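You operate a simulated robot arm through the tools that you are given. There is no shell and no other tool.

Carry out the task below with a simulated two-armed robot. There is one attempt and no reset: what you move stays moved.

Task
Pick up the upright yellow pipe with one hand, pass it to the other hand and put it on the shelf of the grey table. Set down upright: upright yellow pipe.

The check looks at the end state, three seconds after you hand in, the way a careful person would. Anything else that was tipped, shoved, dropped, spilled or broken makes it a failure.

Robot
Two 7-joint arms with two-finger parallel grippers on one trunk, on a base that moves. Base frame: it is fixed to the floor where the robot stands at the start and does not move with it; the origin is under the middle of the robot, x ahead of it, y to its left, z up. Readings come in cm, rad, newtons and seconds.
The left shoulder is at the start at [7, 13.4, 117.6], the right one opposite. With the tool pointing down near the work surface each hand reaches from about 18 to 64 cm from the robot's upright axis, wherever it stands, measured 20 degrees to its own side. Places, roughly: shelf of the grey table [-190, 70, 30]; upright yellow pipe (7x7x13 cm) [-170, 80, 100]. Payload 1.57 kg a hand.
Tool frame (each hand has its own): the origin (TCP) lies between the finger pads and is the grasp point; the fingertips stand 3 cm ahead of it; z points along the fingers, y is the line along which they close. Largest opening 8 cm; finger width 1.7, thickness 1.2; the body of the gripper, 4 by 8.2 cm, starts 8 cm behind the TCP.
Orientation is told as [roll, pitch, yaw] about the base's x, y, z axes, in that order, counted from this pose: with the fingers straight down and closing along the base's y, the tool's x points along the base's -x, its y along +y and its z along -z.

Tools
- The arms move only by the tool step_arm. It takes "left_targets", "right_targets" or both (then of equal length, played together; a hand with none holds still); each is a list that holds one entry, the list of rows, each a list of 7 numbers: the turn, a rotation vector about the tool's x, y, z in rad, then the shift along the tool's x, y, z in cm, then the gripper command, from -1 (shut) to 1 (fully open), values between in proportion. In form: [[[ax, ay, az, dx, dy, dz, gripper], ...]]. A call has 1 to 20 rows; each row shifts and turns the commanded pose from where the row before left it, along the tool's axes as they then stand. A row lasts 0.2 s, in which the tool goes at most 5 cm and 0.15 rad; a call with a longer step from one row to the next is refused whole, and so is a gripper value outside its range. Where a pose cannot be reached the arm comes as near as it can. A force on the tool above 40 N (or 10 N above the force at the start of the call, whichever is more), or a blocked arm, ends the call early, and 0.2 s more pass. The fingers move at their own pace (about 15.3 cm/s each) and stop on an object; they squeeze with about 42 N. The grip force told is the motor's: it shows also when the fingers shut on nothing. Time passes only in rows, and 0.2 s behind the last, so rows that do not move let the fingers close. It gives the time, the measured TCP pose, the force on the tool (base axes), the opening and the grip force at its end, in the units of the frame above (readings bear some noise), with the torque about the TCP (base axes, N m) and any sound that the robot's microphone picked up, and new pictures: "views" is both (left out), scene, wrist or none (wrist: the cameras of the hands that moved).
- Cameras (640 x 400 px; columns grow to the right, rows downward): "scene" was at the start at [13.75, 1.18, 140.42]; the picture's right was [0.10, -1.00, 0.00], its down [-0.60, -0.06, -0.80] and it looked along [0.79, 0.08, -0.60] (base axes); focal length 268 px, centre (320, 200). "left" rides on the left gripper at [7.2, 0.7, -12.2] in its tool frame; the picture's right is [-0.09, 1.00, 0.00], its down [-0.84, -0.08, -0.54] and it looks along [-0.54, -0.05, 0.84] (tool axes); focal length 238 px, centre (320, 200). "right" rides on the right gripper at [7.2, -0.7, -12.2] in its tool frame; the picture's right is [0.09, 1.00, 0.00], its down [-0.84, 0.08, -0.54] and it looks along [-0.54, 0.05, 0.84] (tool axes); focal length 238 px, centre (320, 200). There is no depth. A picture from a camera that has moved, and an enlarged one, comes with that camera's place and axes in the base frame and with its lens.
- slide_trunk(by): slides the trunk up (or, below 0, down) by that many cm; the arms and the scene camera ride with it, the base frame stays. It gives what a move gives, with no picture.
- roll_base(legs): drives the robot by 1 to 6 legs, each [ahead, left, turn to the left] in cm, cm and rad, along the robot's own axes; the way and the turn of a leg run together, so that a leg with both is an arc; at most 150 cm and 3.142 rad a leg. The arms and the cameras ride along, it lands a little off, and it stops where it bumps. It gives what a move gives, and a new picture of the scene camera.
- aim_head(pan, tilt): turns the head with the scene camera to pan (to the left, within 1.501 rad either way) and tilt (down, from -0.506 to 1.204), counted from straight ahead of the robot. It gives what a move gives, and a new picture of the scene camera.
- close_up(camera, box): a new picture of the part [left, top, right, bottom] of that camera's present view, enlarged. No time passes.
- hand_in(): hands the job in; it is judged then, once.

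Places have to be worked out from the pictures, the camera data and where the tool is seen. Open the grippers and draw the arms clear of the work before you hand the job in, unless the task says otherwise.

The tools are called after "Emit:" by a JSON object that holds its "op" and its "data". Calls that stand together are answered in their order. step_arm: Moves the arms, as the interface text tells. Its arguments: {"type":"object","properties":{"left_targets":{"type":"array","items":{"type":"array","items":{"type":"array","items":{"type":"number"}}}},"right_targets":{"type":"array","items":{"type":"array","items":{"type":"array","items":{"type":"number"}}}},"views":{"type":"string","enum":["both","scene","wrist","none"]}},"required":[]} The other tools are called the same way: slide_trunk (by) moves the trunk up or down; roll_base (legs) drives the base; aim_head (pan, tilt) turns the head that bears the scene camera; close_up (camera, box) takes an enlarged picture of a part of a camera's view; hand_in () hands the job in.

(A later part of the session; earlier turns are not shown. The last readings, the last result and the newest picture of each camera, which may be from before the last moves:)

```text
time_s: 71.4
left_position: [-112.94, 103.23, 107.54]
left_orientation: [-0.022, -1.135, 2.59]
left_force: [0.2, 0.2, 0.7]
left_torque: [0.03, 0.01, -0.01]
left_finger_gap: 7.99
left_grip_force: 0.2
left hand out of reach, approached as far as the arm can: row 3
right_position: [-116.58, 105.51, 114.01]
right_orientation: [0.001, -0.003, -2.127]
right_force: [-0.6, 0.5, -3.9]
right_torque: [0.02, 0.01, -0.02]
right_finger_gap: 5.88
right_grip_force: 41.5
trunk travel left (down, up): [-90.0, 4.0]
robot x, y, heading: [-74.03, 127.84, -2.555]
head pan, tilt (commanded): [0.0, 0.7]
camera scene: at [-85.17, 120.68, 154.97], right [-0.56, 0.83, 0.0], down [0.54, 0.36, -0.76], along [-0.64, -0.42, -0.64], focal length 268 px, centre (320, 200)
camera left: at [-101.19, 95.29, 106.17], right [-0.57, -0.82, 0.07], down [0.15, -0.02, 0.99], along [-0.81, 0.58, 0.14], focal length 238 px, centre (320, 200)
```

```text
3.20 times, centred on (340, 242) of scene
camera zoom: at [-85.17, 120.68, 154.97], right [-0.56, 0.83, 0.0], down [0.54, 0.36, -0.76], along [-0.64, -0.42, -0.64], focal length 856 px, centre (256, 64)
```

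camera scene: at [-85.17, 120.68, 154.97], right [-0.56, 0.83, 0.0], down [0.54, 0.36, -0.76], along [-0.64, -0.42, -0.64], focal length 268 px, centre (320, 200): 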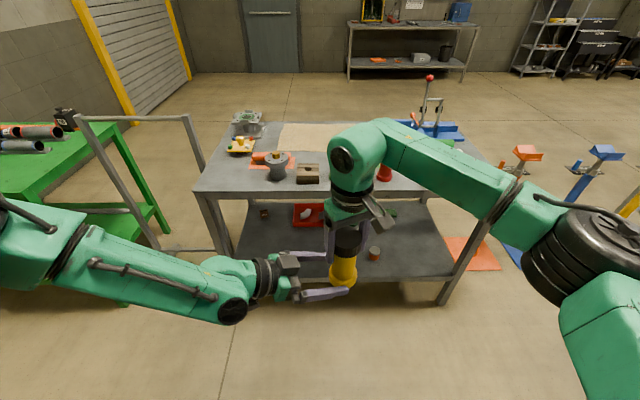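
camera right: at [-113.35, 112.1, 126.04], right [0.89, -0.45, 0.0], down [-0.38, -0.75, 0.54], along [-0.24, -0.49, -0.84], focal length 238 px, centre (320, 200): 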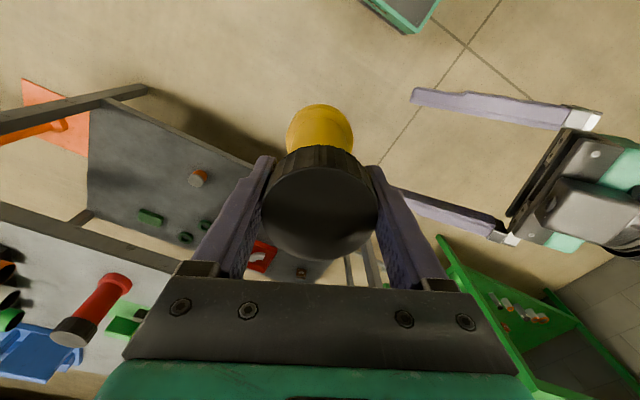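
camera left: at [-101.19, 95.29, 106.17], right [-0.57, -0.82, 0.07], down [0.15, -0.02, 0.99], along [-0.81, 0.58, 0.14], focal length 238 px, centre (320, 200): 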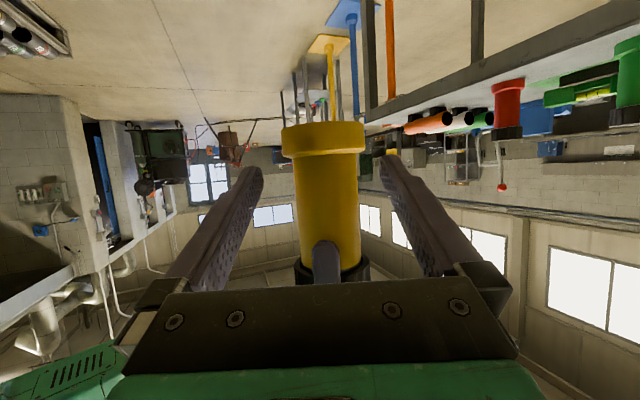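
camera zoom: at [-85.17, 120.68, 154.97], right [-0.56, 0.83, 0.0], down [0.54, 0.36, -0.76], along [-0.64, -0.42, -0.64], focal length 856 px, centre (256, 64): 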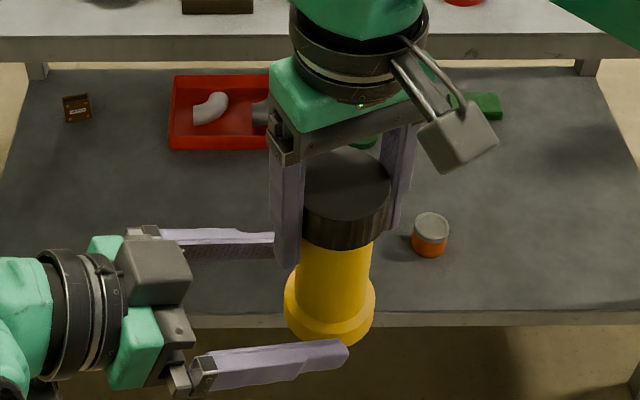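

The floor rises slowly as it goes in (z≈107.5 here), so I'll grip a bit higher on the body. First I zoom both wrist cameras to measure the sideways offset of the pipe.

Emit:
{"op": "close_up", "data": {"camera": "left", "box": [220, 110, 420, 235]}}

Emit:
{"op": "close_up", "data": {"camera": "right", "box": [220, 80, 640, 342]}}

```text
3.20 times, centred on (320, 172) of left
camera zoom: at [-101.19, 95.29, 106.17], right [-0.57, -0.82, 0.07], down [0.15, -0.02, 0.99], along [-0.81, 0.58, 0.14], focal length 763 px, centre (320, 288)
```

zoom: 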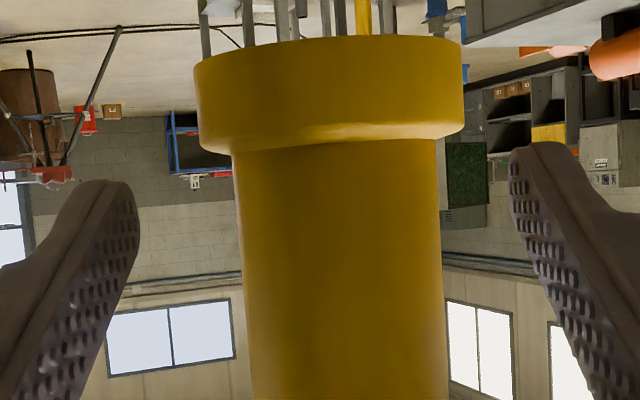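

```text
1.52 times, centred on (430, 211) of right
camera zoom: at [-113.27, 112.07, 126.04], right [0.89, -0.45, 0.0], down [-0.37, -0.75, 0.54], along [-0.24, -0.49, -0.84], focal length 363 px, centre (152, 183)
```

zoom: 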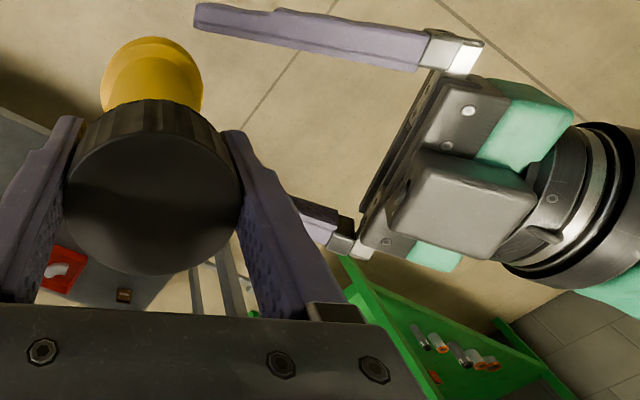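

The left camera puts the pipe about 0.3 cm toward tool +y, consistent with good centering. I raise the pipe 1 cm more and bring the left TCP onto the pipe axis at z≈108.8, fingers still open.

Emit:
{"op": "step_arm", "data": {"left_targets": [[[0, 0, 0, 0, 0, 0, 1], [0, 0, 0, 0, 0, 0, 1], [0, 0, 0, -1.49, 0.1, 1.71, 1], [0, 0, 0, -1.49, 0.1, 1.71, 1], [0, 0, 0, 0, 0, 0, 1]]], "right_targets": [[[0, 0, 0, 0, 0, -1.0, -1], [0, 0, 0, 0, 0, 0, -1], [0, 0, 0, 0, 0, 0, -1], [0, 0, 0, 0, 0, 0, -1], [0, 0, 0, 0, 0, 0, -1]]], "views": "both"}}

Emit:
{"op": "close_up", "data": {"camera": "scene", "box": [240, 180, 440, 305]}}

```text
time_s: 72.6
left_position: [-115.18, 104.73, 110.3]
left_orientation: [-0.023, -1.135, 2.588]
left_force: [-0.9, -0.5, 0.2]
left_torque: [0.0, 0.0, 0.0]
left_finger_gap: 8.0
left_grip_force: 0.1
left hand out of reach, approached as far as the arm can: row 3, 4
right_position: [-116.58, 105.61, 115.02]
right_orientation: [-0.001, 0.0, -2.127]
right_force: [-0.9, 0.5, -4.0]
right_torque: [0.02, -0.02, -0.03]
right_finger_gap: 5.9
right_grip_force: 41.4
trunk travel left (down, up): [-90.0, 4.0]
robot x, y, heading: [-73.88, 127.88, -2.552]
head pan, tilt (commanded): [0.0, 0.7]
camera scene: at [-85.2, 120.68, 154.97], right [-0.56, 0.83, 0.0], down [0.54, 0.36, -0.76], along [-0.64, -0.42, -0.64], focal length 268 px, centre (320, 200)
camera right: at [-113.3, 112.06, 127.05], right [0.89, -0.45, 0.0], down [-0.38, -0.75, 0.54], along [-0.24, -0.49, -0.84], focal length 238 px, centre (320, 200)
camera left: at [-103.56, 96.78, 108.92], right [-0.57, -0.82, 0.07], down [0.15, -0.02, 0.99], along [-0.81, 0.58, 0.14], focal length 238 px, centre (320, 200)
```

scene: 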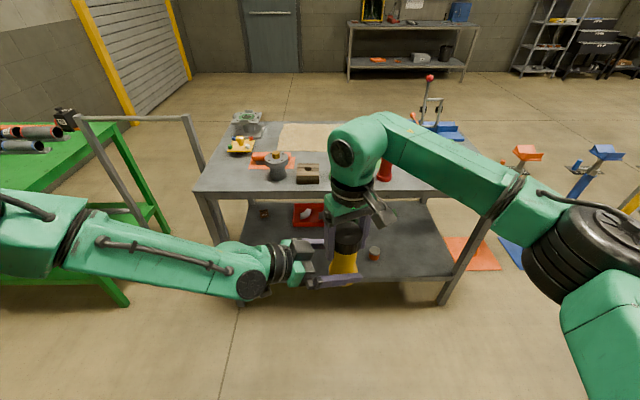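
right: 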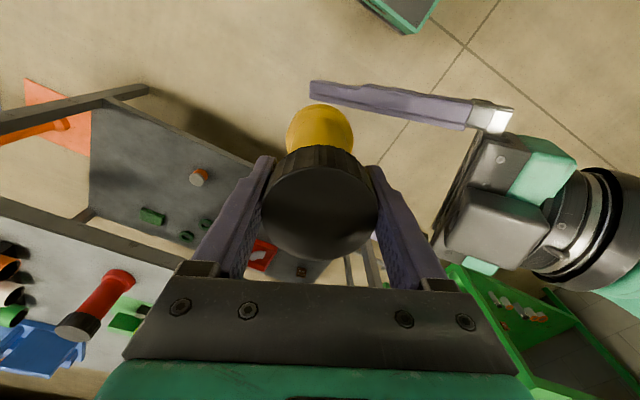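
left: 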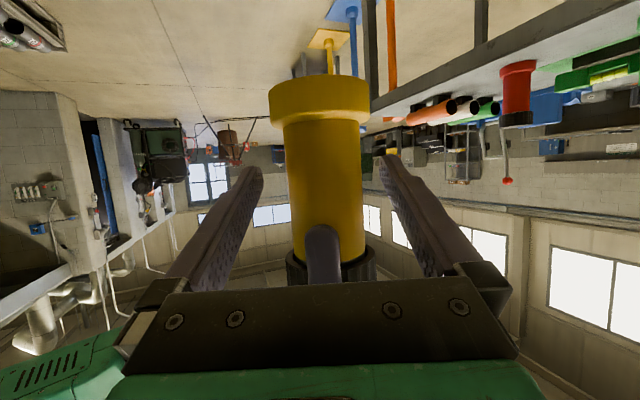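

```text
3.20 times, centred on (340, 242) of scene
camera zoom: at [-85.2, 120.68, 154.97], right [-0.56, 0.83, 0.0], down [0.54, 0.36, -0.76], along [-0.64, -0.42, -0.64], focal length 856 px, centre (256, 64)
```

zoom: 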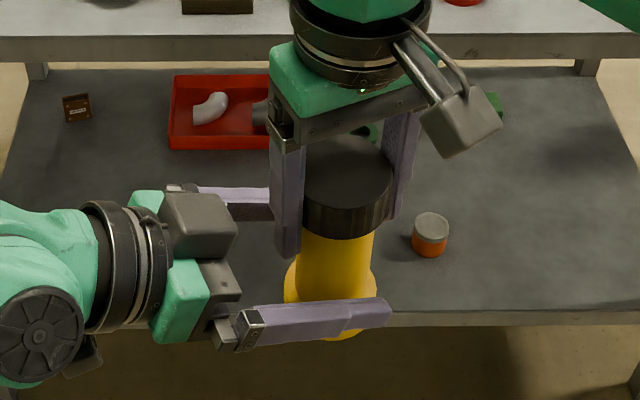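

The left now sits 1.65 cm short of the pipe axis with its fingers 5.5 cm above the pipe base at the pipe. I bring the pipe the rest of the way: right hand 1.1 cm toward the left palm and 1.2 cm up.

Emit:
{"op": "step_arm", "data": {"right_targets": [[[0, 0, 0, 0, 0, -1.2, -1], [0, 0, 0, 0, 0.55, 0, -1], [0, 0, 0, 0, 0.55, 0, -1], [0, 0, 0, 0, 0, 0, -1]]], "views": "both"}}

Emit:
{"op": "close_up", "data": {"camera": "left", "box": [200, 60, 440, 300]}}

Emit:
{"op": "close_up", "data": {"camera": "right", "box": [240, 60, 640, 310]}}

Emit:
{"op": "close_up", "data": {"camera": "scene", "box": [240, 180, 440, 305]}}

```text
time_s: 73.6
left_position: [-115.31, 104.75, 110.31]
left_orientation: [-0.02, -1.134, 2.59]
left_force: [0.1, -0.5, 0.5]
left_torque: [0.0, 0.01, -0.05]
left_finger_gap: 8.01
left_grip_force: 0.1
right_position: [-115.85, 105.11, 116.26]
right_orientation: [0.001, -0.002, -2.124]
right_force: [0.3, -0.5, -3.2]
right_torque: [-0.01, -0.01, 0.0]
right_finger_gap: 5.89
right_grip_force: 41.4
trunk travel left (down, up): [-90.0, 4.0]
robot x, y, heading: [-73.92, 128.28, -2.551]
head pan, tilt (commanded): [0.0, 0.7]
camera scene: at [-85.25, 120.74, 154.97], right [-0.56, 0.83, 0.0], down [0.54, 0.36, -0.76], along [-0.64, -0.42, -0.64], focal length 268 px, centre (320, 200)
camera right: at [-112.38, 111.5, 128.25], right [0.89, -0.45, 0.0], down [-0.38, -0.75, 0.54], along [-0.24, -0.49, -0.84], focal length 238 px, centre (320, 200)
```

scene: 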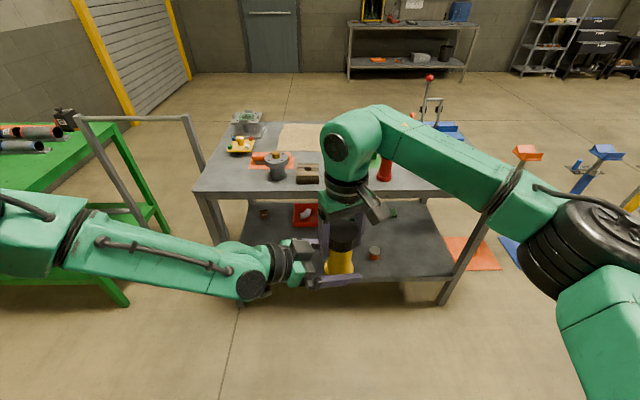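
right: 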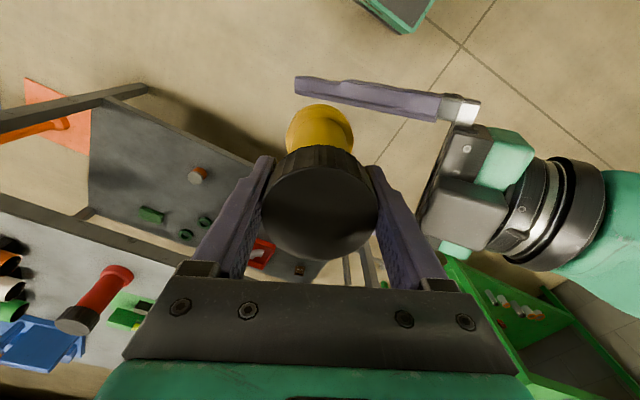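

```text
1.67 times, centred on (320, 180) of left
camera zoom: at [-103.58, 96.81, 108.91], right [-0.57, -0.82, 0.07], down [0.15, -0.02, 0.99], along [-0.81, 0.58, 0.13], focal length 397 px, centre (320, 233)
```

zoom: 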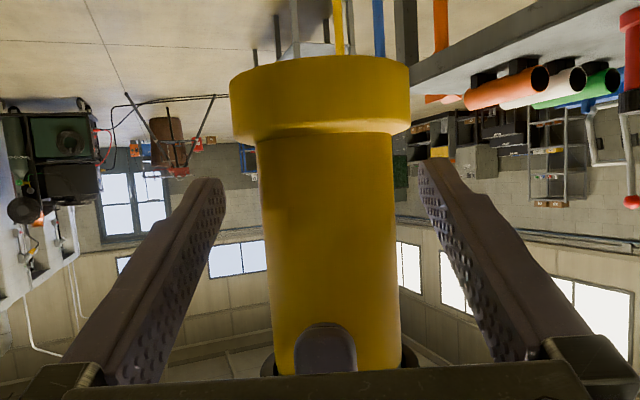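

```text
1.60 times, centred on (440, 185) of right
camera zoom: at [-112.38, 111.5, 128.25], right [0.89, -0.45, 0.0], down [-0.38, -0.75, 0.54], along [-0.24, -0.49, -0.84], focal length 381 px, centre (128, 224)
```

zoom: 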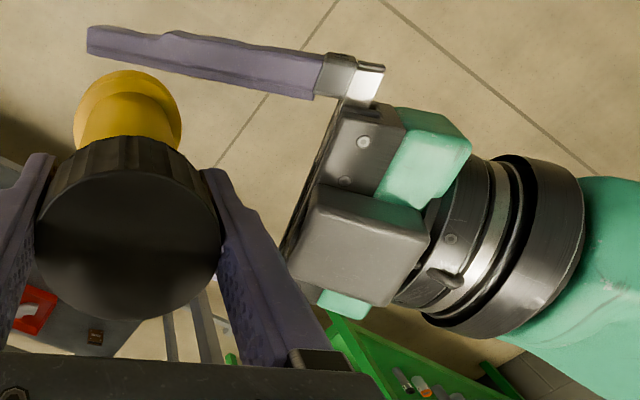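

```text
3.20 times, centred on (340, 242) of scene
camera zoom: at [-85.25, 120.74, 154.97], right [-0.56, 0.83, 0.0], down [0.54, 0.36, -0.76], along [-0.64, -0.42, -0.64], focal length 856 px, centre (256, 64)
```

zoom: 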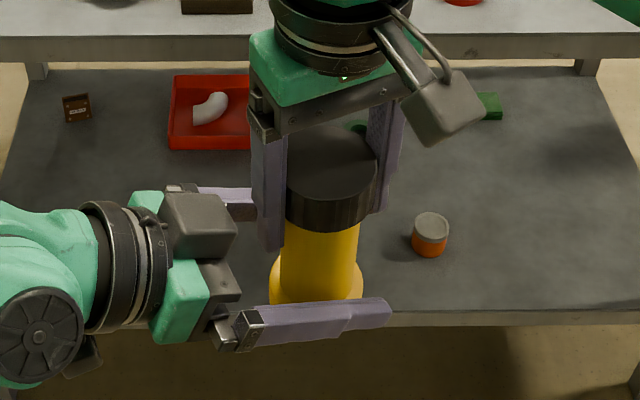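

The pipe body is between the left pads, ~0.3 cm off toward left tool +y. I nudge the pipe 0.28 cm with the right hand to center it, then close the left gripper on the body.

Emit:
{"op": "step_arm", "data": {"left_targets": [[[0, 0, 0, 0, 0, 0, 1], [0, 0, 0, 0, 0, 0, 1], [0, 0, 0, 0, 0, 0, 0.4], [0, 0, 0, 0, 0, 0, 0.3], [0, 0, 0, 0, 0, 0, -1], [0, 0, 0, 0, 0, 0, -1], [0, 0, 0, 0, 0, 0, -1]]], "right_targets": [[[0, 0, 0, 0.28, 0, 0, -1], [0, 0, 0, 0, 0, 0, -1], [0, 0, 0, 0, 0, 0, -1], [0, 0, 0, 0, 0, 0, -1], [0, 0, 0, 0, 0, 0, -1], [0, 0, 0, 0, 0, 0, -1], [0, 0, 0, 0, 0, 0, -1]]], "views": "both"}}

```text
time_s: 75.2
left_position: [-115.26, 104.72, 110.32]
left_orientation: [-0.022, -1.135, 2.588]
left_force: [-1.2, 0.9, 0.0]
left_torque: [-0.01, 0.0, 0.01]
left_finger_gap: 4.71
left_grip_force: 42.5
right_position: [-115.55, 105.22, 116.07]
right_orientation: [-0.002, 0.001, -2.126]
right_force: [-0.3, 0.4, -4.0]
right_torque: [0.05, 0.0, 0.02]
right_finger_gap: 5.88
right_grip_force: 42.7
trunk travel left (down, up): [-90.0, 4.0]
robot x, y, heading: [-74.07, 127.99, -2.556]
head pan, tilt (commanded): [0.0, 0.7]
camera scene: at [-85.24, 120.71, 154.97], right [-0.56, 0.83, 0.0], down [0.54, 0.36, -0.76], along [-0.64, -0.42, -0.64], focal length 268 px, centre (320, 200)
camera right: at [-112.23, 111.72, 128.25], right [0.89, -0.45, 0.0], down [-0.38, -0.75, 0.54], along [-0.24, -0.49, -0.84], focal length 238 px, centre (320, 200)
camera left: at [-103.57, 96.79, 108.91], right [-0.57, -0.82, 0.07], down [0.15, -0.02, 0.99], along [-0.81, 0.58, 0.14], focal length 238 px, centre (320, 200)
```

scene: 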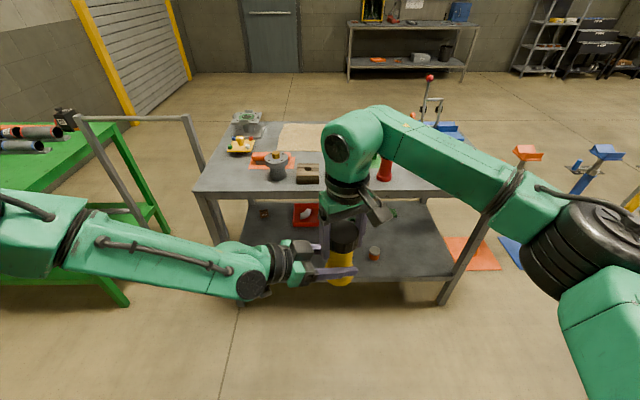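
right: 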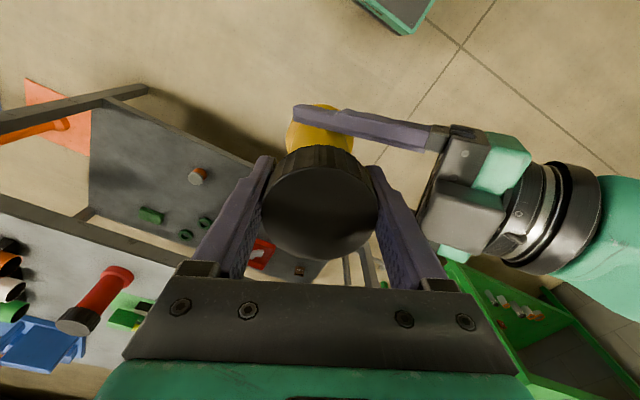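
left: 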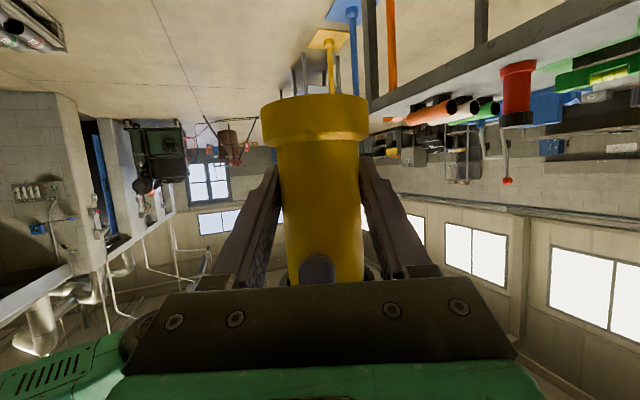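

The left holds the body at 4.7 cm with 42 N and negligible side force. I open the right gripper slightly (6.6 cm) so its near finger doesn't touch the left hand, and see that the weight passes to the left.

Emit:
{"op": "step_arm", "data": {"left_targets": [[[0, 0, 0, 0, 0, 0, -1], [0, 0, 0, 0, 0, 0, -1], [0, 0, 0, 0, 0, 0, -1]]], "right_targets": [[[0, 0, 0, 0, 0, 0, 0.6], [0, 0, 0, 0, 0, 0, 0.65], [0, 0, 0, 0, 0, 0, 0.65]]], "views": "both"}}

```text
time_s: 76.0
left_position: [-115.23, 104.76, 110.38]
left_orientation: [-0.023, -1.134, 2.589]
left_force: [-0.1, -0.4, -0.9]
left_torque: [-0.01, -0.04, 0.0]
left_finger_gap: 4.7
left_grip_force: 42.2
right_position: [-115.48, 105.38, 116.18]
right_orientation: [0.0, -0.002, -2.126]
right_force: [0.5, 0.3, 0.0]
right_torque: [0.0, 0.03, -0.03]
right_finger_gap: 6.59
right_grip_force: 0.1
trunk travel left (down, up): [-90.0, 4.0]
robot x, y, heading: [-73.93, 127.86, -2.553]
head pan, tilt (commanded): [0.0, 0.7]
camera scene: at [-85.24, 120.71, 154.97], right [-0.56, 0.83, 0.0], down [0.54, 0.36, -0.76], along [-0.64, -0.42, -0.64], focal length 268 px, centre (320, 200)
camera right: at [-112.23, 111.73, 128.25], right [0.89, -0.45, 0.0], down [-0.38, -0.75, 0.54], along [-0.24, -0.49, -0.84], focal length 238 px, centre (320, 200)
camera left: at [-103.57, 96.8, 108.9], right [-0.57, -0.82, 0.07], down [0.15, -0.02, 0.99], along [-0.81, 0.58, 0.13], focal length 238 px, centre (320, 200)
```

scene: 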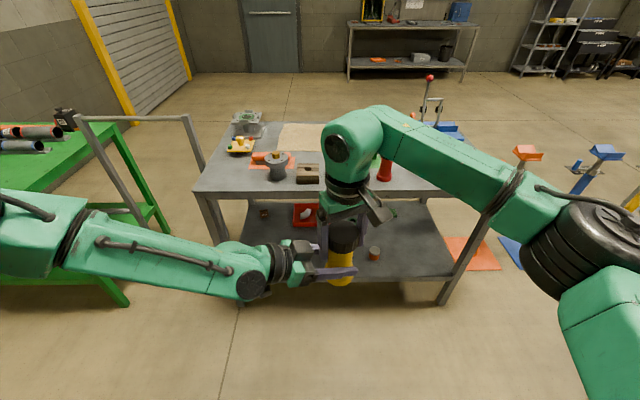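
right: 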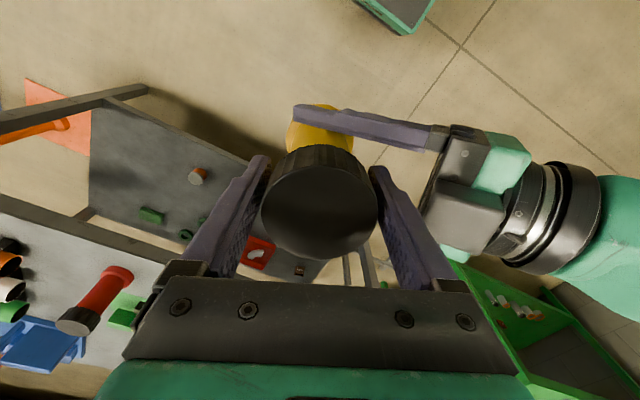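
left: 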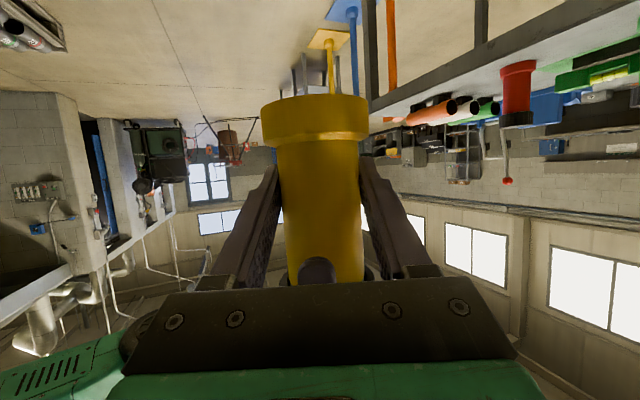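

The right grip is open with zero load. I lift the right hand straight up in small steps, watching that it slides free of the cap.

Emit:
{"op": "step_arm", "data": {"left_targets": [[[0, 0, 0, 0, 0, 0, -1], [0, 0, 0, 0, 0, 0, -1], [0, 0, 0, 0, 0, 0, -1]]], "right_targets": [[[0, 0, 0, 0, 0, -0.8, 0.65], [0, 0, 0, 0, 0, -0.8, 0.65], [0, 0, 0, 0, 0, 0, 0.65]]], "views": "both"}}

```text
time_s: 76.8
left_position: [-115.27, 104.9, 110.23]
left_orientation: [-0.024, -1.134, 2.59]
left_force: [0.7, -0.2, -0.1]
left_torque: [0.0, -0.02, 0.01]
left_finger_gap: 4.69
left_grip_force: 41.6
right_position: [-115.6, 105.29, 117.78]
right_orientation: [0.0, -0.001, -2.126]
right_force: [-0.3, -0.8, -0.4]
right_torque: [-0.03, 0.0, 0.01]
right_finger_gap: 6.57
right_grip_force: 0.0
trunk travel left (down, up): [-90.0, 4.0]
robot x, y, heading: [-73.85, 127.73, -2.551]
head pan, tilt (commanded): [0.0, 0.7]
camera scene: at [-85.25, 120.71, 154.97], right [-0.56, 0.83, 0.0], down [0.54, 0.36, -0.76], along [-0.64, -0.42, -0.64], focal length 268 px, centre (320, 200)
camera right: at [-112.29, 111.72, 129.84], right [0.89, -0.45, 0.0], down [-0.38, -0.75, 0.54], along [-0.24, -0.49, -0.84], focal length 238 px, centre (320, 200)
camera left: at [-103.58, 96.79, 108.9], right [-0.57, -0.82, 0.07], down [0.15, -0.02, 0.99], along [-0.81, 0.58, 0.13], focal length 238 px, centre (320, 200)
```

scene: 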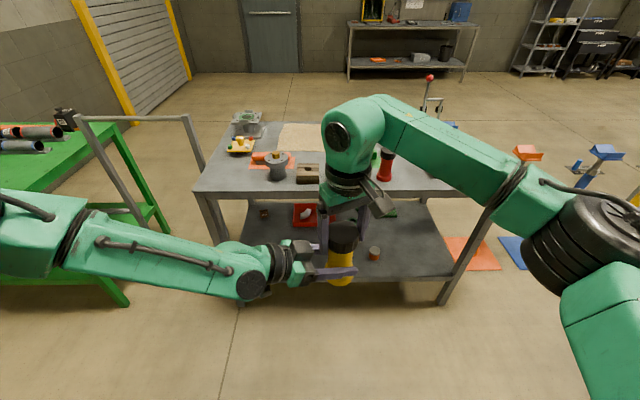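
right: 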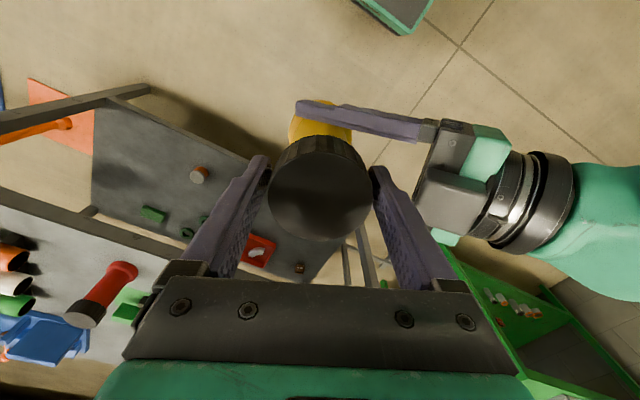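
left: 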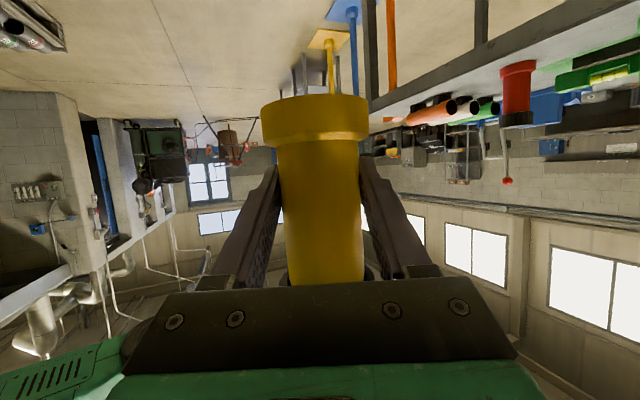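

The pipe stays put in the left hand while the right slides up. I lift the right hand clear, 8 cm more.

Emit:
{"op": "step_arm", "data": {"left_targets": [[[0, 0, 0, 0, 0, 0, -1], [0, 0, 0, 0, 0, 0, -1], [0, 0, 0, 0, 0, 0, -1], [0, 0, 0, 0, 0, 0, -1], [0, 0, 0, 0, 0, 0, -1]]], "right_targets": [[[0, 0, 0, 0, 0, -1.6, 0.65], [0, 0, 0, 0, 0, -1.6, 0.65], [0, 0, 0, 0, 0, -2.4, 0.65], [0, 0, 0, 0, 0, -2.4, 0.65], [0, 0, 0, 0, 0, 0, 0.65]]], "views": "both"}}

```text
time_s: 78.0
left_position: [-115.21, 104.74, 110.43]
left_orientation: [-0.023, -1.133, 2.591]
left_force: [1.3, 0.1, -1.4]
left_torque: [-0.03, -0.01, 0.01]
left_finger_gap: 4.69
left_grip_force: 42.1
right_position: [-115.68, 105.22, 125.94]
right_orientation: [0.001, 0.0, -2.126]
right_force: [-0.9, -0.6, 0.4]
right_torque: [0.0, 0.0, -0.01]
right_finger_gap: 6.6
right_grip_force: 0.1
trunk travel left (down, up): [-90.0, 4.0]
robot x, y, heading: [-74.12, 127.78, -2.556]
head pan, tilt (commanded): [0.0, 0.7]
camera scene: at [-85.25, 120.71, 154.97], right [-0.56, 0.83, 0.0], down [0.54, 0.36, -0.76], along [-0.64, -0.42, -0.64], focal length 268 px, centre (320, 200)
camera right: at [-112.25, 111.72, 137.85], right [0.89, -0.45, 0.0], down [-0.38, -0.75, 0.54], along [-0.24, -0.49, -0.84], focal length 238 px, centre (320, 200)
camera left: at [-103.57, 96.79, 108.9], right [-0.57, -0.82, 0.07], down [0.15, -0.02, 0.99], along [-0.81, 0.58, 0.13], focal length 238 px, centre (320, 200)
```

scene: 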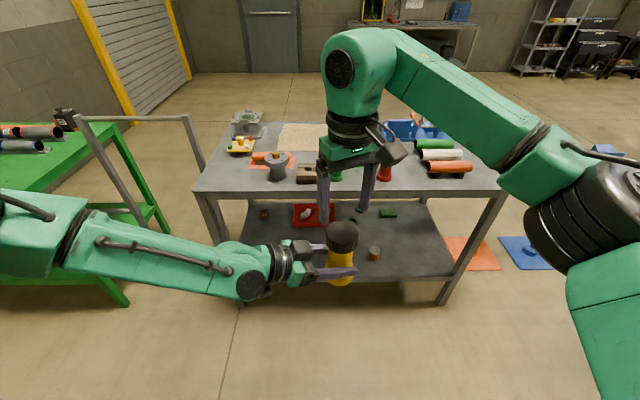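
right: 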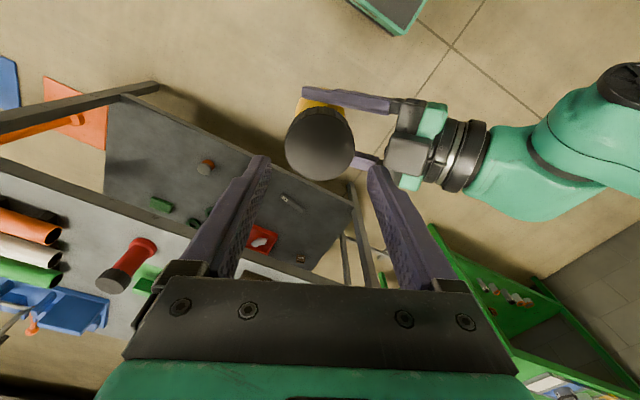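
left: 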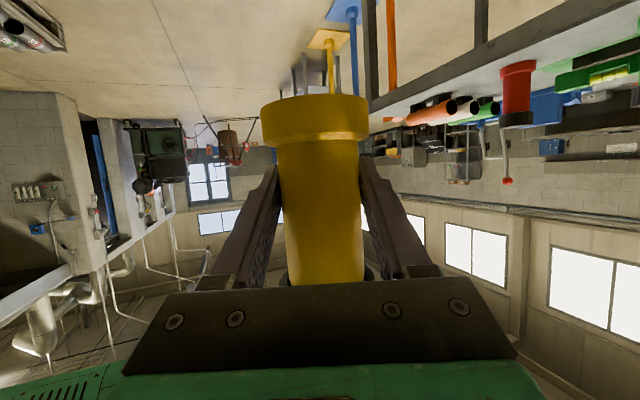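

Handover done: the left holds the pipe 5.1 cm above its base, upright. I now draw the empty right hand back toward the robot's right side, clear of everything.

Emit:
{"op": "step_arm", "data": {"right_targets": [[[0, 0, 0, 3.745, -1.59, 0, 0.65], [0, 0, 0, 3.745, -1.59, 0, 0.65], [0, 0, 0, 3.745, -1.59, 0, 0.65], [0, 0, 0, 3.745, -1.59, 0, 0.65], [0, 0, 0, 3.745, -1.59, 0, 0.65], [0, 0, 0, 3.745, -1.59, 0, 0.65]]], "views": "scene"}}

```text
time_s: 79.4
left_position: [-115.17, 104.95, 110.33]
left_orientation: [-0.017, -1.135, 2.584]
left_force: [0.1, 0.4, 0.1]
left_torque: [-0.03, 0.0, -0.01]
left_finger_gap: 4.71
left_grip_force: 42.4
right_position: [-111.62, 129.57, 125.83]
right_orientation: [0.0, -0.001, -2.126]
right_force: [-0.5, 0.1, 0.3]
right_torque: [0.0, -0.02, 0.0]
right_finger_gap: 6.6
right_grip_force: 0.1
trunk travel left (down, up): [-90.0, 4.0]
robot x, y, heading: [-74.23, 128.22, -2.555]
head pan, tilt (commanded): [0.0, 0.7]
camera scene: at [-85.11, 121.01, 154.99], right [-0.56, 0.83, 0.0], down [0.54, 0.36, -0.77], along [-0.64, -0.43, -0.64], focal length 268 px, centre (320, 200)
```

scene: 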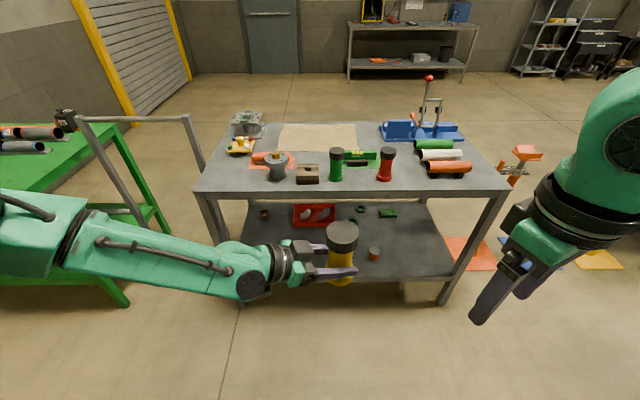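

The right hand is clear. I carry the pipe left to about 20 cm left of center and yaw the left hand back to point straight ahead, keeping it level.

Emit:
{"op": "step_arm", "data": {"left_targets": [[[0, 0, 0, 1.475, 1.72, -3.19, -1], [0, 0, 0, 1.475, 1.72, -3.19, -1], [0, 0, 0, 1.475, 1.72, -3.19, -1], [0, 0, 0, 1.475, 1.72, -3.19, -1], [0, 0, 0, 1.475, 1.72, -3.19, -1], [0, 0, 0, 1.475, 1.72, -3.19, -1], [-0.1291, -0.0012, -0.0603, 0, 0, 0, -1], [-0.1291, -0.0012, -0.0603, 0, 0, 0, -1], [-0.1291, -0.0012, -0.0603, 0, 0, 0, -1], [-0.1291, -0.0012, -0.0603, 0, 0, 0, -1], [-0.1291, -0.0012, -0.0603, 0, 0, 0, -1], [-0.1291, -0.0012, -0.0603, 0, 0, 0, -1], [-0.1291, -0.0012, -0.0603, 0, 0, 0, -1], [-0.1291, -0.0012, -0.0603, 0, 0, 0, -1], [0, 0, 0, 0, 0, 0, -1]]], "views": "both"}}

```text
time_s: 82.6
left_position: [-102.38, 84.57, 110.05]
left_orientation: [-0.025, -1.134, -2.55]
left_force: [0.3, -0.2, -0.2]
left_torque: [0.0, 0.0, 0.03]
left_finger_gap: 4.7
left_grip_force: 42.1
left hand out of reach, approached as far as the arm can: row 9
right_position: [-111.74, 129.2, 125.82]
right_orientation: [-0.001, 0.002, -2.126]
right_force: [0.0, -0.8, 0.0]
right_torque: [0.0, -0.01, 0.02]
right_finger_gap: 6.59
right_grip_force: 0.1
trunk travel left (down, up): [-90.0, 4.0]
robot x, y, heading: [-74.13, 128.2, -2.549]
head pan, tilt (commanded): [0.0, 0.7]
camera scene: at [-85.2, 120.64, 154.97], right [-0.56, 0.83, 0.0], down [0.54, 0.36, -0.76], along [-0.64, -0.42, -0.64], focal length 268 px, centre (320, 200)
camera left: at [-89.91, 91.82, 108.64], right [0.5, -0.86, 0.07], down [0.08, 0.13, 0.99], along [-0.86, -0.49, 0.13], focal length 238 px, centre (320, 200)
```

scene: 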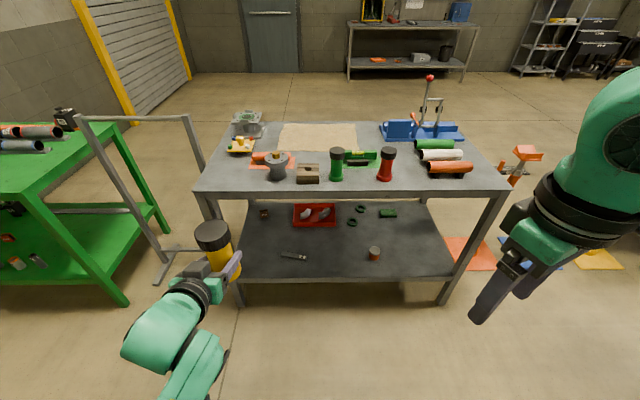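
left: 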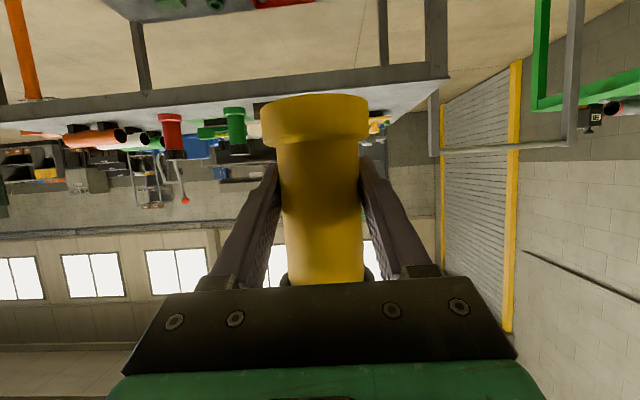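

The pipe now points straight ahead in the left hand, 47.6 ahead and 20.6 left, upright. Before lowering the trunk I look down-left to see where the left elbow is.

Emit:
{"op": "aim_head", "data": {"pan": 0.7, "tilt": 1.1}}

Emit:
{"op": "aim_head", "data": {"pan": -0.7, "tilt": 1.0}}

```text
time_s: 83.6
left_position: [-102.32, 84.7, 110.1]
left_orientation: [-0.023, -1.136, -2.555]
left_force: [-0.4, 0.1, -0.5]
left_torque: [0.02, 0.01, -0.03]
left_finger_gap: 4.69
left_grip_force: 41.7
right_position: [-111.69, 129.35, 125.82]
right_orientation: [-0.002, -0.001, -2.126]
right_force: [0.6, 0.4, 0.0]
right_torque: [0.0, 0.02, 0.0]
right_finger_gap: 6.62
right_grip_force: 0.1
trunk travel left (down, up): [-90.0, 4.0]
robot x, y, heading: [-74.15, 127.8, -2.552]
head pan, tilt (commanded): [0.7, 1.1]
camera scene: at [-79.93, 119.37, 151.98], right [-0.96, 0.28, 0.0], down [0.25, 0.86, -0.45], along [-0.13, -0.44, -0.89], focal length 268 px, centre (320, 200)
```

scene: 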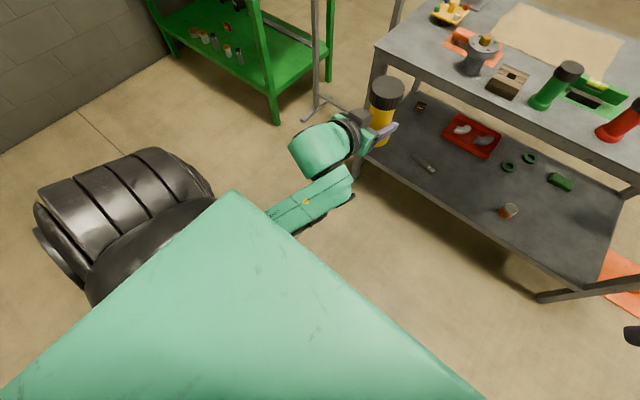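

```text
time_s: 85.2
left_position: [-102.4, 84.64, 110.12]
left_orientation: [-0.022, -1.132, -2.552]
left_force: [0.3, 0.0, 0.0]
left_torque: [-0.03, -0.02, -0.01]
left_finger_gap: 4.71
left_grip_force: 42.2
right_position: [-111.74, 129.32, 125.87]
right_orientation: [0.001, -0.002, -2.126]
right_force: [0.2, 0.6, -1.2]
right_torque: [-0.01, 0.02, 0.0]
right_finger_gap: 6.62
right_grip_force: 0.1
trunk travel left (down, up): [-90.0, 4.0]
robot x, y, heading: [-74.09, 127.77, -2.554]
head pan, tilt (commanded): [-0.7, 1.0]
camera scene: at [-85.06, 126.17, 152.63], right [0.11, 0.99, 0.0], down [0.84, -0.09, -0.54], along [-0.54, 0.06, -0.84], focal length 268 px, centre (320, 200)
```

scene: 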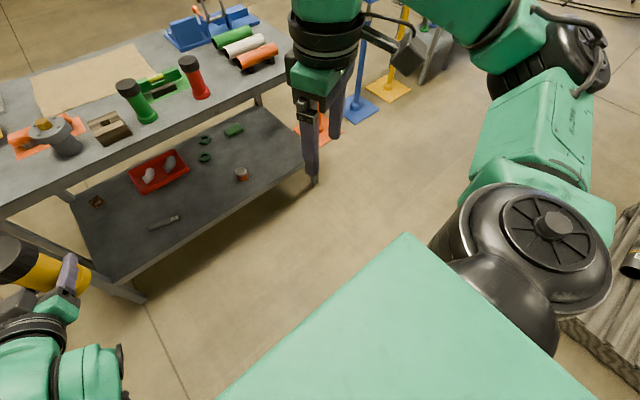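

The left elbow hangs low beside the body (about z 100), so I'll lower in stages and watch. First I shift the robot 24.6 cm to the right so the pipe lines up with a free spot on the shelf front.

Emit:
{"op": "roll_base", "data": {"legs": [[0, -24.6, 0]]}}

Emit:
{"op": "slide_trunk", "data": {"by": -40}}

Emit:
{"op": "aim_head", "data": {"pan": 0.1, "tilt": 0.6}}

```text
time_s: 87.0
left_position: [-115.72, 104.84, 110.07]
left_orientation: [-0.028, -1.135, -2.543]
left_force: [-0.4, -0.1, -0.1]
left_torque: [0.03, 0.02, -0.01]
left_finger_gap: 4.67
left_grip_force: 42.3
right_position: [-125.23, 149.57, 125.85]
right_orientation: [-0.002, 0.0, -2.124]
right_force: [-0.1, -0.1, -0.1]
right_torque: [-0.03, 0.0, -0.01]
right_finger_gap: 6.64
right_grip_force: 0.2
trunk travel left (down, up): [-90.0, 4.0]
robot x, y, heading: [-87.94, 148.69, -2.551]
head pan, tilt (commanded): [-0.7, 1.0]
camera scene: at [-98.56, 146.33, 152.64], right [0.11, 0.99, 0.0], down [0.84, -0.09, -0.54], along [-0.54, 0.06, -0.84], focal length 268 px, centre (320, 200)
```

scene: 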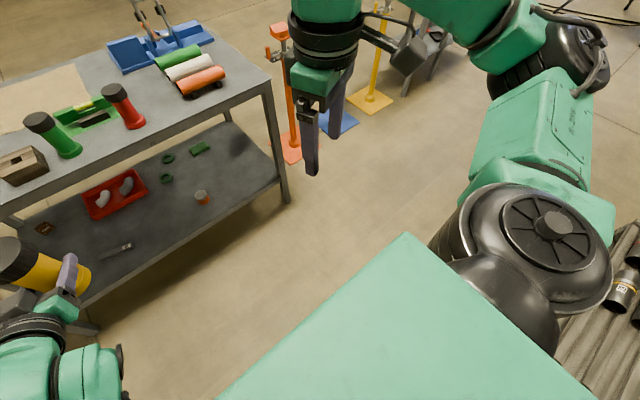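

```text
time_s: 90.8
left_position: [-115.83, 104.93, 70.05]
left_orientation: [-0.023, -1.134, -2.552]
left_force: [0.9, -0.9, -0.5]
left_torque: [-0.02, -0.03, -0.03]
left_finger_gap: 4.7
left_grip_force: 42.1
right_position: [-125.48, 149.75, 85.86]
right_orientation: [-0.001, -0.004, -2.121]
right_force: [-0.3, -0.7, -0.3]
right_torque: [0.04, 0.0, -0.02]
right_finger_gap: 6.6
right_grip_force: 0.0
trunk travel left (down, up): [-50.0, 44.0]
robot x, y, heading: [-87.53, 148.62, -2.552]
head pan, tilt (commanded): [-0.7, 1.0]
```

```text
time_s: 91.9
left_position: [-115.79, 104.95, 70.03]
left_orientation: [-0.022, -1.135, -2.55]
left_force: [0.3, 0.7, 0.5]
left_torque: [0.01, -0.04, 0.02]
left_finger_gap: 4.68
left_grip_force: 41.6
right_position: [-125.47, 149.73, 85.79]
right_orientation: [-0.001, -0.001, -2.123]
right_force: [0.8, -0.1, -0.2]
right_torque: [-0.02, -0.01, -0.03]
right_finger_gap: 6.57
right_grip_force: 0.0
trunk travel left (down, up): [-50.0, 44.0]
robot x, y, heading: [-87.78, 148.44, -2.554]
head pan, tilt (commanded): [0.099, 0.6]
camera scene: at [-98.62, 140.24, 115.83], right [-0.64, 0.77, 0.0], down [0.44, 0.36, -0.82], along [-0.64, -0.53, -0.57], focal length 268 px, centre (320, 200)
```

scene: 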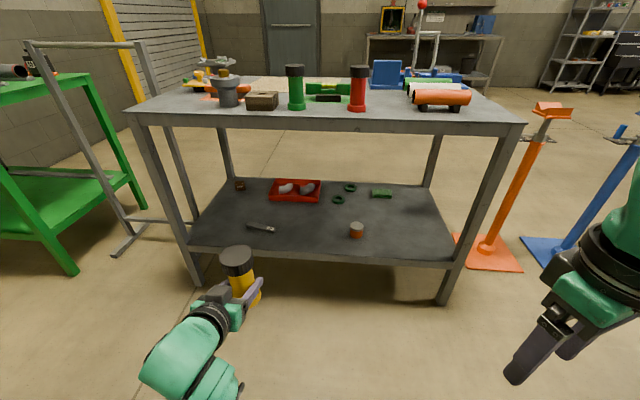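

Lowering went smoothly. I lower another 20 cm and look again at the left elbow against the base.

Emit:
{"op": "slide_trunk", "data": {"by": -20}}

Emit:
{"op": "aim_head", "data": {"pan": 1.2, "tilt": 1.1}}

```text
time_s: 94.1
left_position: [-115.9, 104.87, 50.14]
left_orientation: [-0.021, -1.135, -2.55]
left_force: [-0.2, 0.5, 0.2]
left_torque: [0.0, 0.0, 0.0]
left_finger_gap: 4.69
left_grip_force: 42.3
right_position: [-125.43, 149.79, 65.86]
right_orientation: [0.0, -0.002, -2.123]
right_force: [-0.4, -0.6, 0.2]
right_torque: [-0.01, 0.0, 0.01]
right_finger_gap: 6.62
right_grip_force: 0.0
trunk travel left (down, up): [-30.0, 64.0]
robot x, y, heading: [-87.54, 148.34, -2.548]
head pan, tilt (commanded): [0.099, 0.6]
```

```text
time_s: 95.4
left_position: [-115.86, 105.02, 50.01]
left_orientation: [-0.023, -1.134, -2.549]
left_force: [0.7, -0.4, 0.0]
left_torque: [-0.01, -0.03, 0.02]
left_finger_gap: 4.69
left_grip_force: 42.1
right_position: [-125.41, 149.77, 65.87]
right_orientation: [0.002, -0.003, -2.121]
right_force: [-0.7, 0.7, 0.2]
right_torque: [0.03, 0.05, 0.01]
right_finger_gap: 6.6
right_grip_force: 0.1
trunk travel left (down, up): [-30.0, 64.0]
robot x, y, heading: [-87.78, 148.48, -2.546]
head pan, tilt (commanded): [1.201, 1.1]
camera scene: at [-90.41, 139.71, 91.98], right [-0.98, -0.22, 0.0], down [-0.19, 0.87, -0.45], along [0.1, -0.44, -0.89], focal length 268 px, centre (320, 200)
```

scene: 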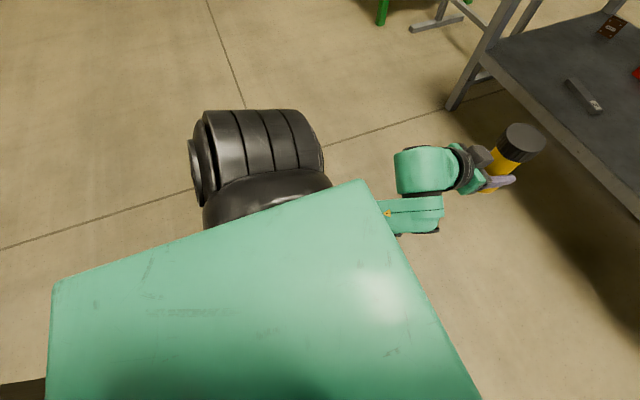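

The elbow is hidden under the chest. I turn the right hand so its wrist camera looks leftward across the base, to see the elbow and base plate before lowering further.

Emit:
{"op": "step_arm", "data": {"right_targets": [[[0, 0, -0.1425, 0, 0, 0, 0.65], [0, 0, -0.1425, 0, 0, 0, 0.65], [0, 0, -0.1425, 0, 0, 0, 0.65], [0, 0, -0.1425, 0, 0, 0, 0.65], [0, 0, -0.1425, 0, 0, 0, 0.65], [0, 0, -0.1425, 0, 0, 0, 0.65], [0, 0, -0.1425, 0, 0, 0, 0.65], [0, 0, -0.1425, 0, 0, 0, 0.65]]], "views": "wrist"}}

```text
time_s: 97.2
left_position: [-115.87, 104.98, 50.0]
left_orientation: [-0.023, -1.133, -2.551]
left_force: [-0.6, 0.4, -0.2]
left_torque: [0.0, -0.01, 0.0]
left_finger_gap: 4.67
left_grip_force: 42.4
right_position: [-110.65, 144.69, 65.26]
right_orientation: [-0.002, 0.0, -0.986]
right_force: [0.2, -0.2, 0.3]
right_torque: [0.01, 0.0, 0.02]
right_finger_gap: 6.61
right_grip_force: 0.1
right hand out of reach, approached as far as the arm can: row 3, 4, 5, 6, 7, 8
trunk travel left (down, up): [-30.0, 64.0]
robot x, y, heading: [-87.95, 148.41, -2.555]
head pan, tilt (commanded): [1.201, 1.1]
camera right: at [-115.07, 150.43, 77.26], right [0.78, 0.63, 0.0], down [0.53, -0.65, 0.54], along [0.34, -0.42, -0.84], focal length 238 px, centre (320, 200)
```

right: 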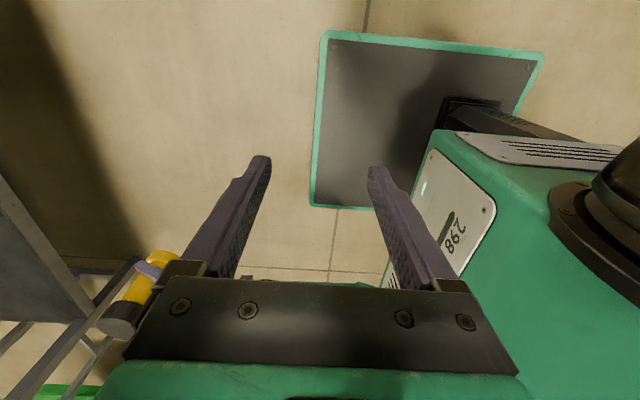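

The base box top is at z≈23.5 and about 19 cm half-wide; the left elbow should clear it if I lower the trunk only ~12.5 cm more and do the last few centimetres with the arm. I lower and look ahead at the shelf.

Emit:
{"op": "slide_trunk", "data": {"by": -12.5}}

Emit:
{"op": "aim_head", "data": {"pan": 0.2, "tilt": 0.45}}

```text
time_s: 98.8
left_position: [-115.83, 104.99, 37.5]
left_orientation: [-0.024, -1.136, -2.55]
left_force: [0.3, 0.6, -0.3]
left_torque: [0.0, -0.03, 0.02]
left_finger_gap: 4.71
left_grip_force: 42.1
right_position: [-110.73, 144.78, 52.68]
right_orientation: [-0.001, 0.0, -0.987]
right_force: [-0.4, 0.1, 0.5]
right_torque: [0.03, 0.0, 0.0]
right_finger_gap: 6.6
right_grip_force: 0.1
trunk travel left (down, up): [-17.5, 76.5]
robot x, y, heading: [-87.59, 148.4, -2.55]
head pan, tilt (commanded): [1.201, 1.1]
```

```text
time_s: 100.0
left_position: [-115.85, 105.04, 37.46]
left_orientation: [-0.021, -1.134, -2.551]
left_force: [-0.7, 0.1, 0.0]
left_torque: [0.0, -0.02, -0.01]
left_finger_gap: 4.7
left_grip_force: 42.5
right_position: [-110.78, 144.93, 52.67]
right_orientation: [-0.002, 0.0, -0.987]
right_force: [-0.4, 0.7, 0.0]
right_torque: [0.01, 0.02, 0.01]
right_finger_gap: 6.62
right_grip_force: 0.0
trunk travel left (down, up): [-17.5, 76.5]
robot x, y, heading: [-87.88, 148.28, -2.552]
head pan, tilt (commanded): [0.201, 0.45]
camera scene: at [-98.24, 139.33, 84.68], right [-0.71, 0.7, 0.0], down [0.31, 0.31, -0.9], along [-0.63, -0.64, -0.44], focal length 268 px, centre (320, 200)
```

scene: 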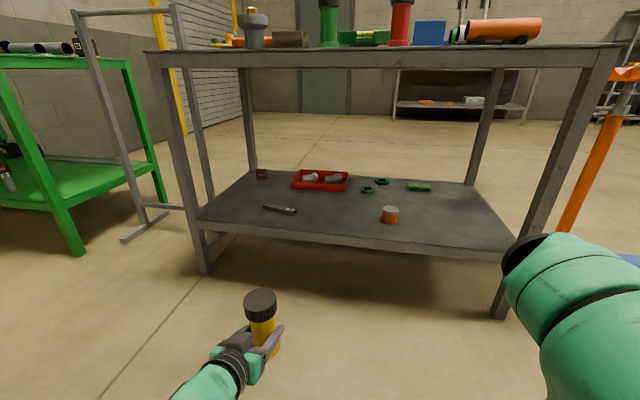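

The geometry is consistent: edge 97.8 cm ahead of the axis, my heading square within 0.005 rad, and the pipe is aligned with a free strip between the knife and the jar. I drive 45 cm ahead first, with the pipe base ~4.5 cm above shelf level, and check.

Emit:
{"op": "roll_base", "data": {"legs": [[45, 0, 0]]}}

Emit:
{"op": "close_up", "data": {"camera": "left", "box": [0, 0, 640, 400]}}

```text
time_s: 102.8
left_position: [-153.16, 79.73, 37.49]
left_orientation: [-0.021, -1.133, -2.548]
left_force: [0.2, -1.1, -0.8]
left_torque: [0.02, -0.02, 0.03]
left_finger_gap: 4.69
left_grip_force: 41.7
right_position: [-148.14, 119.69, 52.64]
right_orientation: [-0.001, -0.001, -0.984]
right_force: [0.2, 0.4, 0.1]
right_torque: [0.01, -0.02, 0.02]
right_finger_gap: 6.57
right_grip_force: 0.0
trunk travel left (down, up): [-17.5, 76.5]
robot x, y, heading: [-124.77, 122.99, -2.549]
head pan, tilt (commanded): [0.201, 0.45]
camera scene: at [-135.64, 114.11, 84.69], right [-0.71, 0.7, 0.0], down [0.31, 0.31, -0.9], along [-0.63, -0.64, -0.44], focal length 268 px, centre (320, 200)
```

scene: 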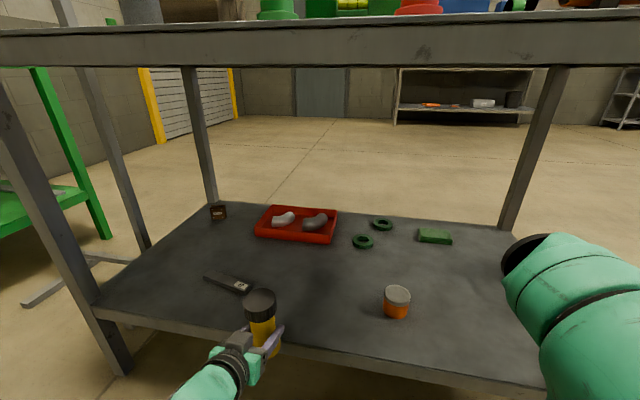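

```text
1.00 times, centred on (320, 200) of left (not enlarged: the box is as wide or as high as the picture)
camera zoom: at [-140.79, 87.02, 36.14], right [0.51, -0.86, 0.07], down [0.08, 0.13, 0.99], along [-0.86, -0.5, 0.13], focal length 238 px, centre (320, 200)
```

zoom: 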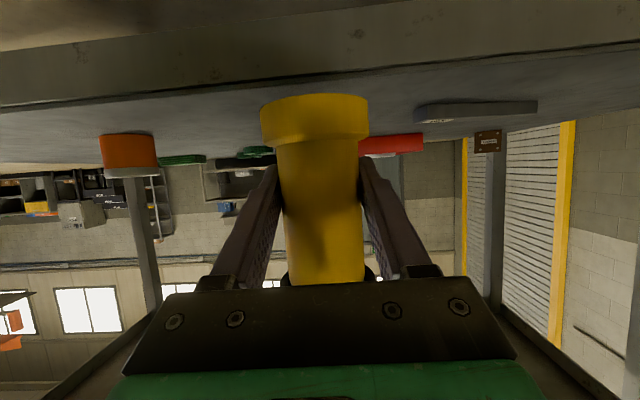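

The pipe is now ~4.6 cm short of the edge. I zoom the left camera on the shelf edge to pin down the shelf height before entering.

Emit:
{"op": "close_up", "data": {"camera": "left", "box": [180, 20, 420, 170]}}

Emit:
{"op": "close_up", "data": {"camera": "scene", "box": [170, 250, 410, 400]}}

```text
2.67 times, centred on (300, 95) of left
camera zoom: at [-140.79, 87.02, 36.14], right [0.51, -0.86, 0.07], down [0.08, 0.13, 0.99], along [-0.86, -0.5, 0.13], focal length 636 px, centre (373, 480)
```

zoom: 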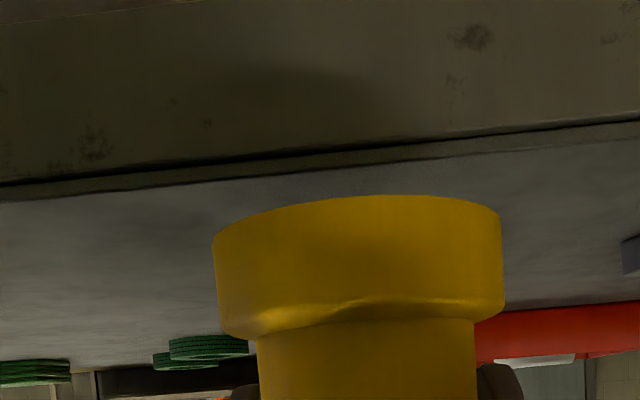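

```text
2.67 times, centred on (290, 325) of scene
camera zoom: at [-135.64, 114.11, 84.69], right [-0.71, 0.7, 0.0], down [0.31, 0.31, -0.9], along [-0.63, -0.64, -0.44], focal length 713 px, centre (400, -133)
```

zoom: 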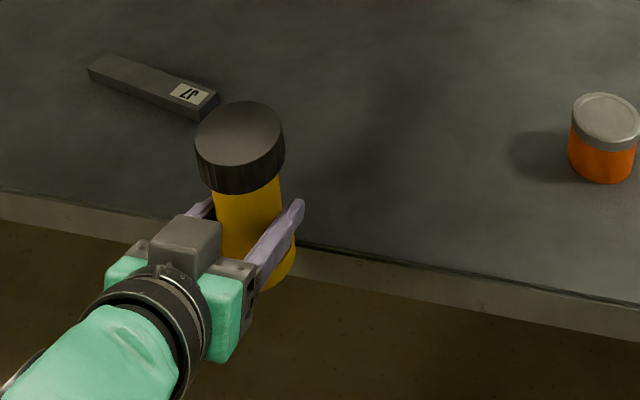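

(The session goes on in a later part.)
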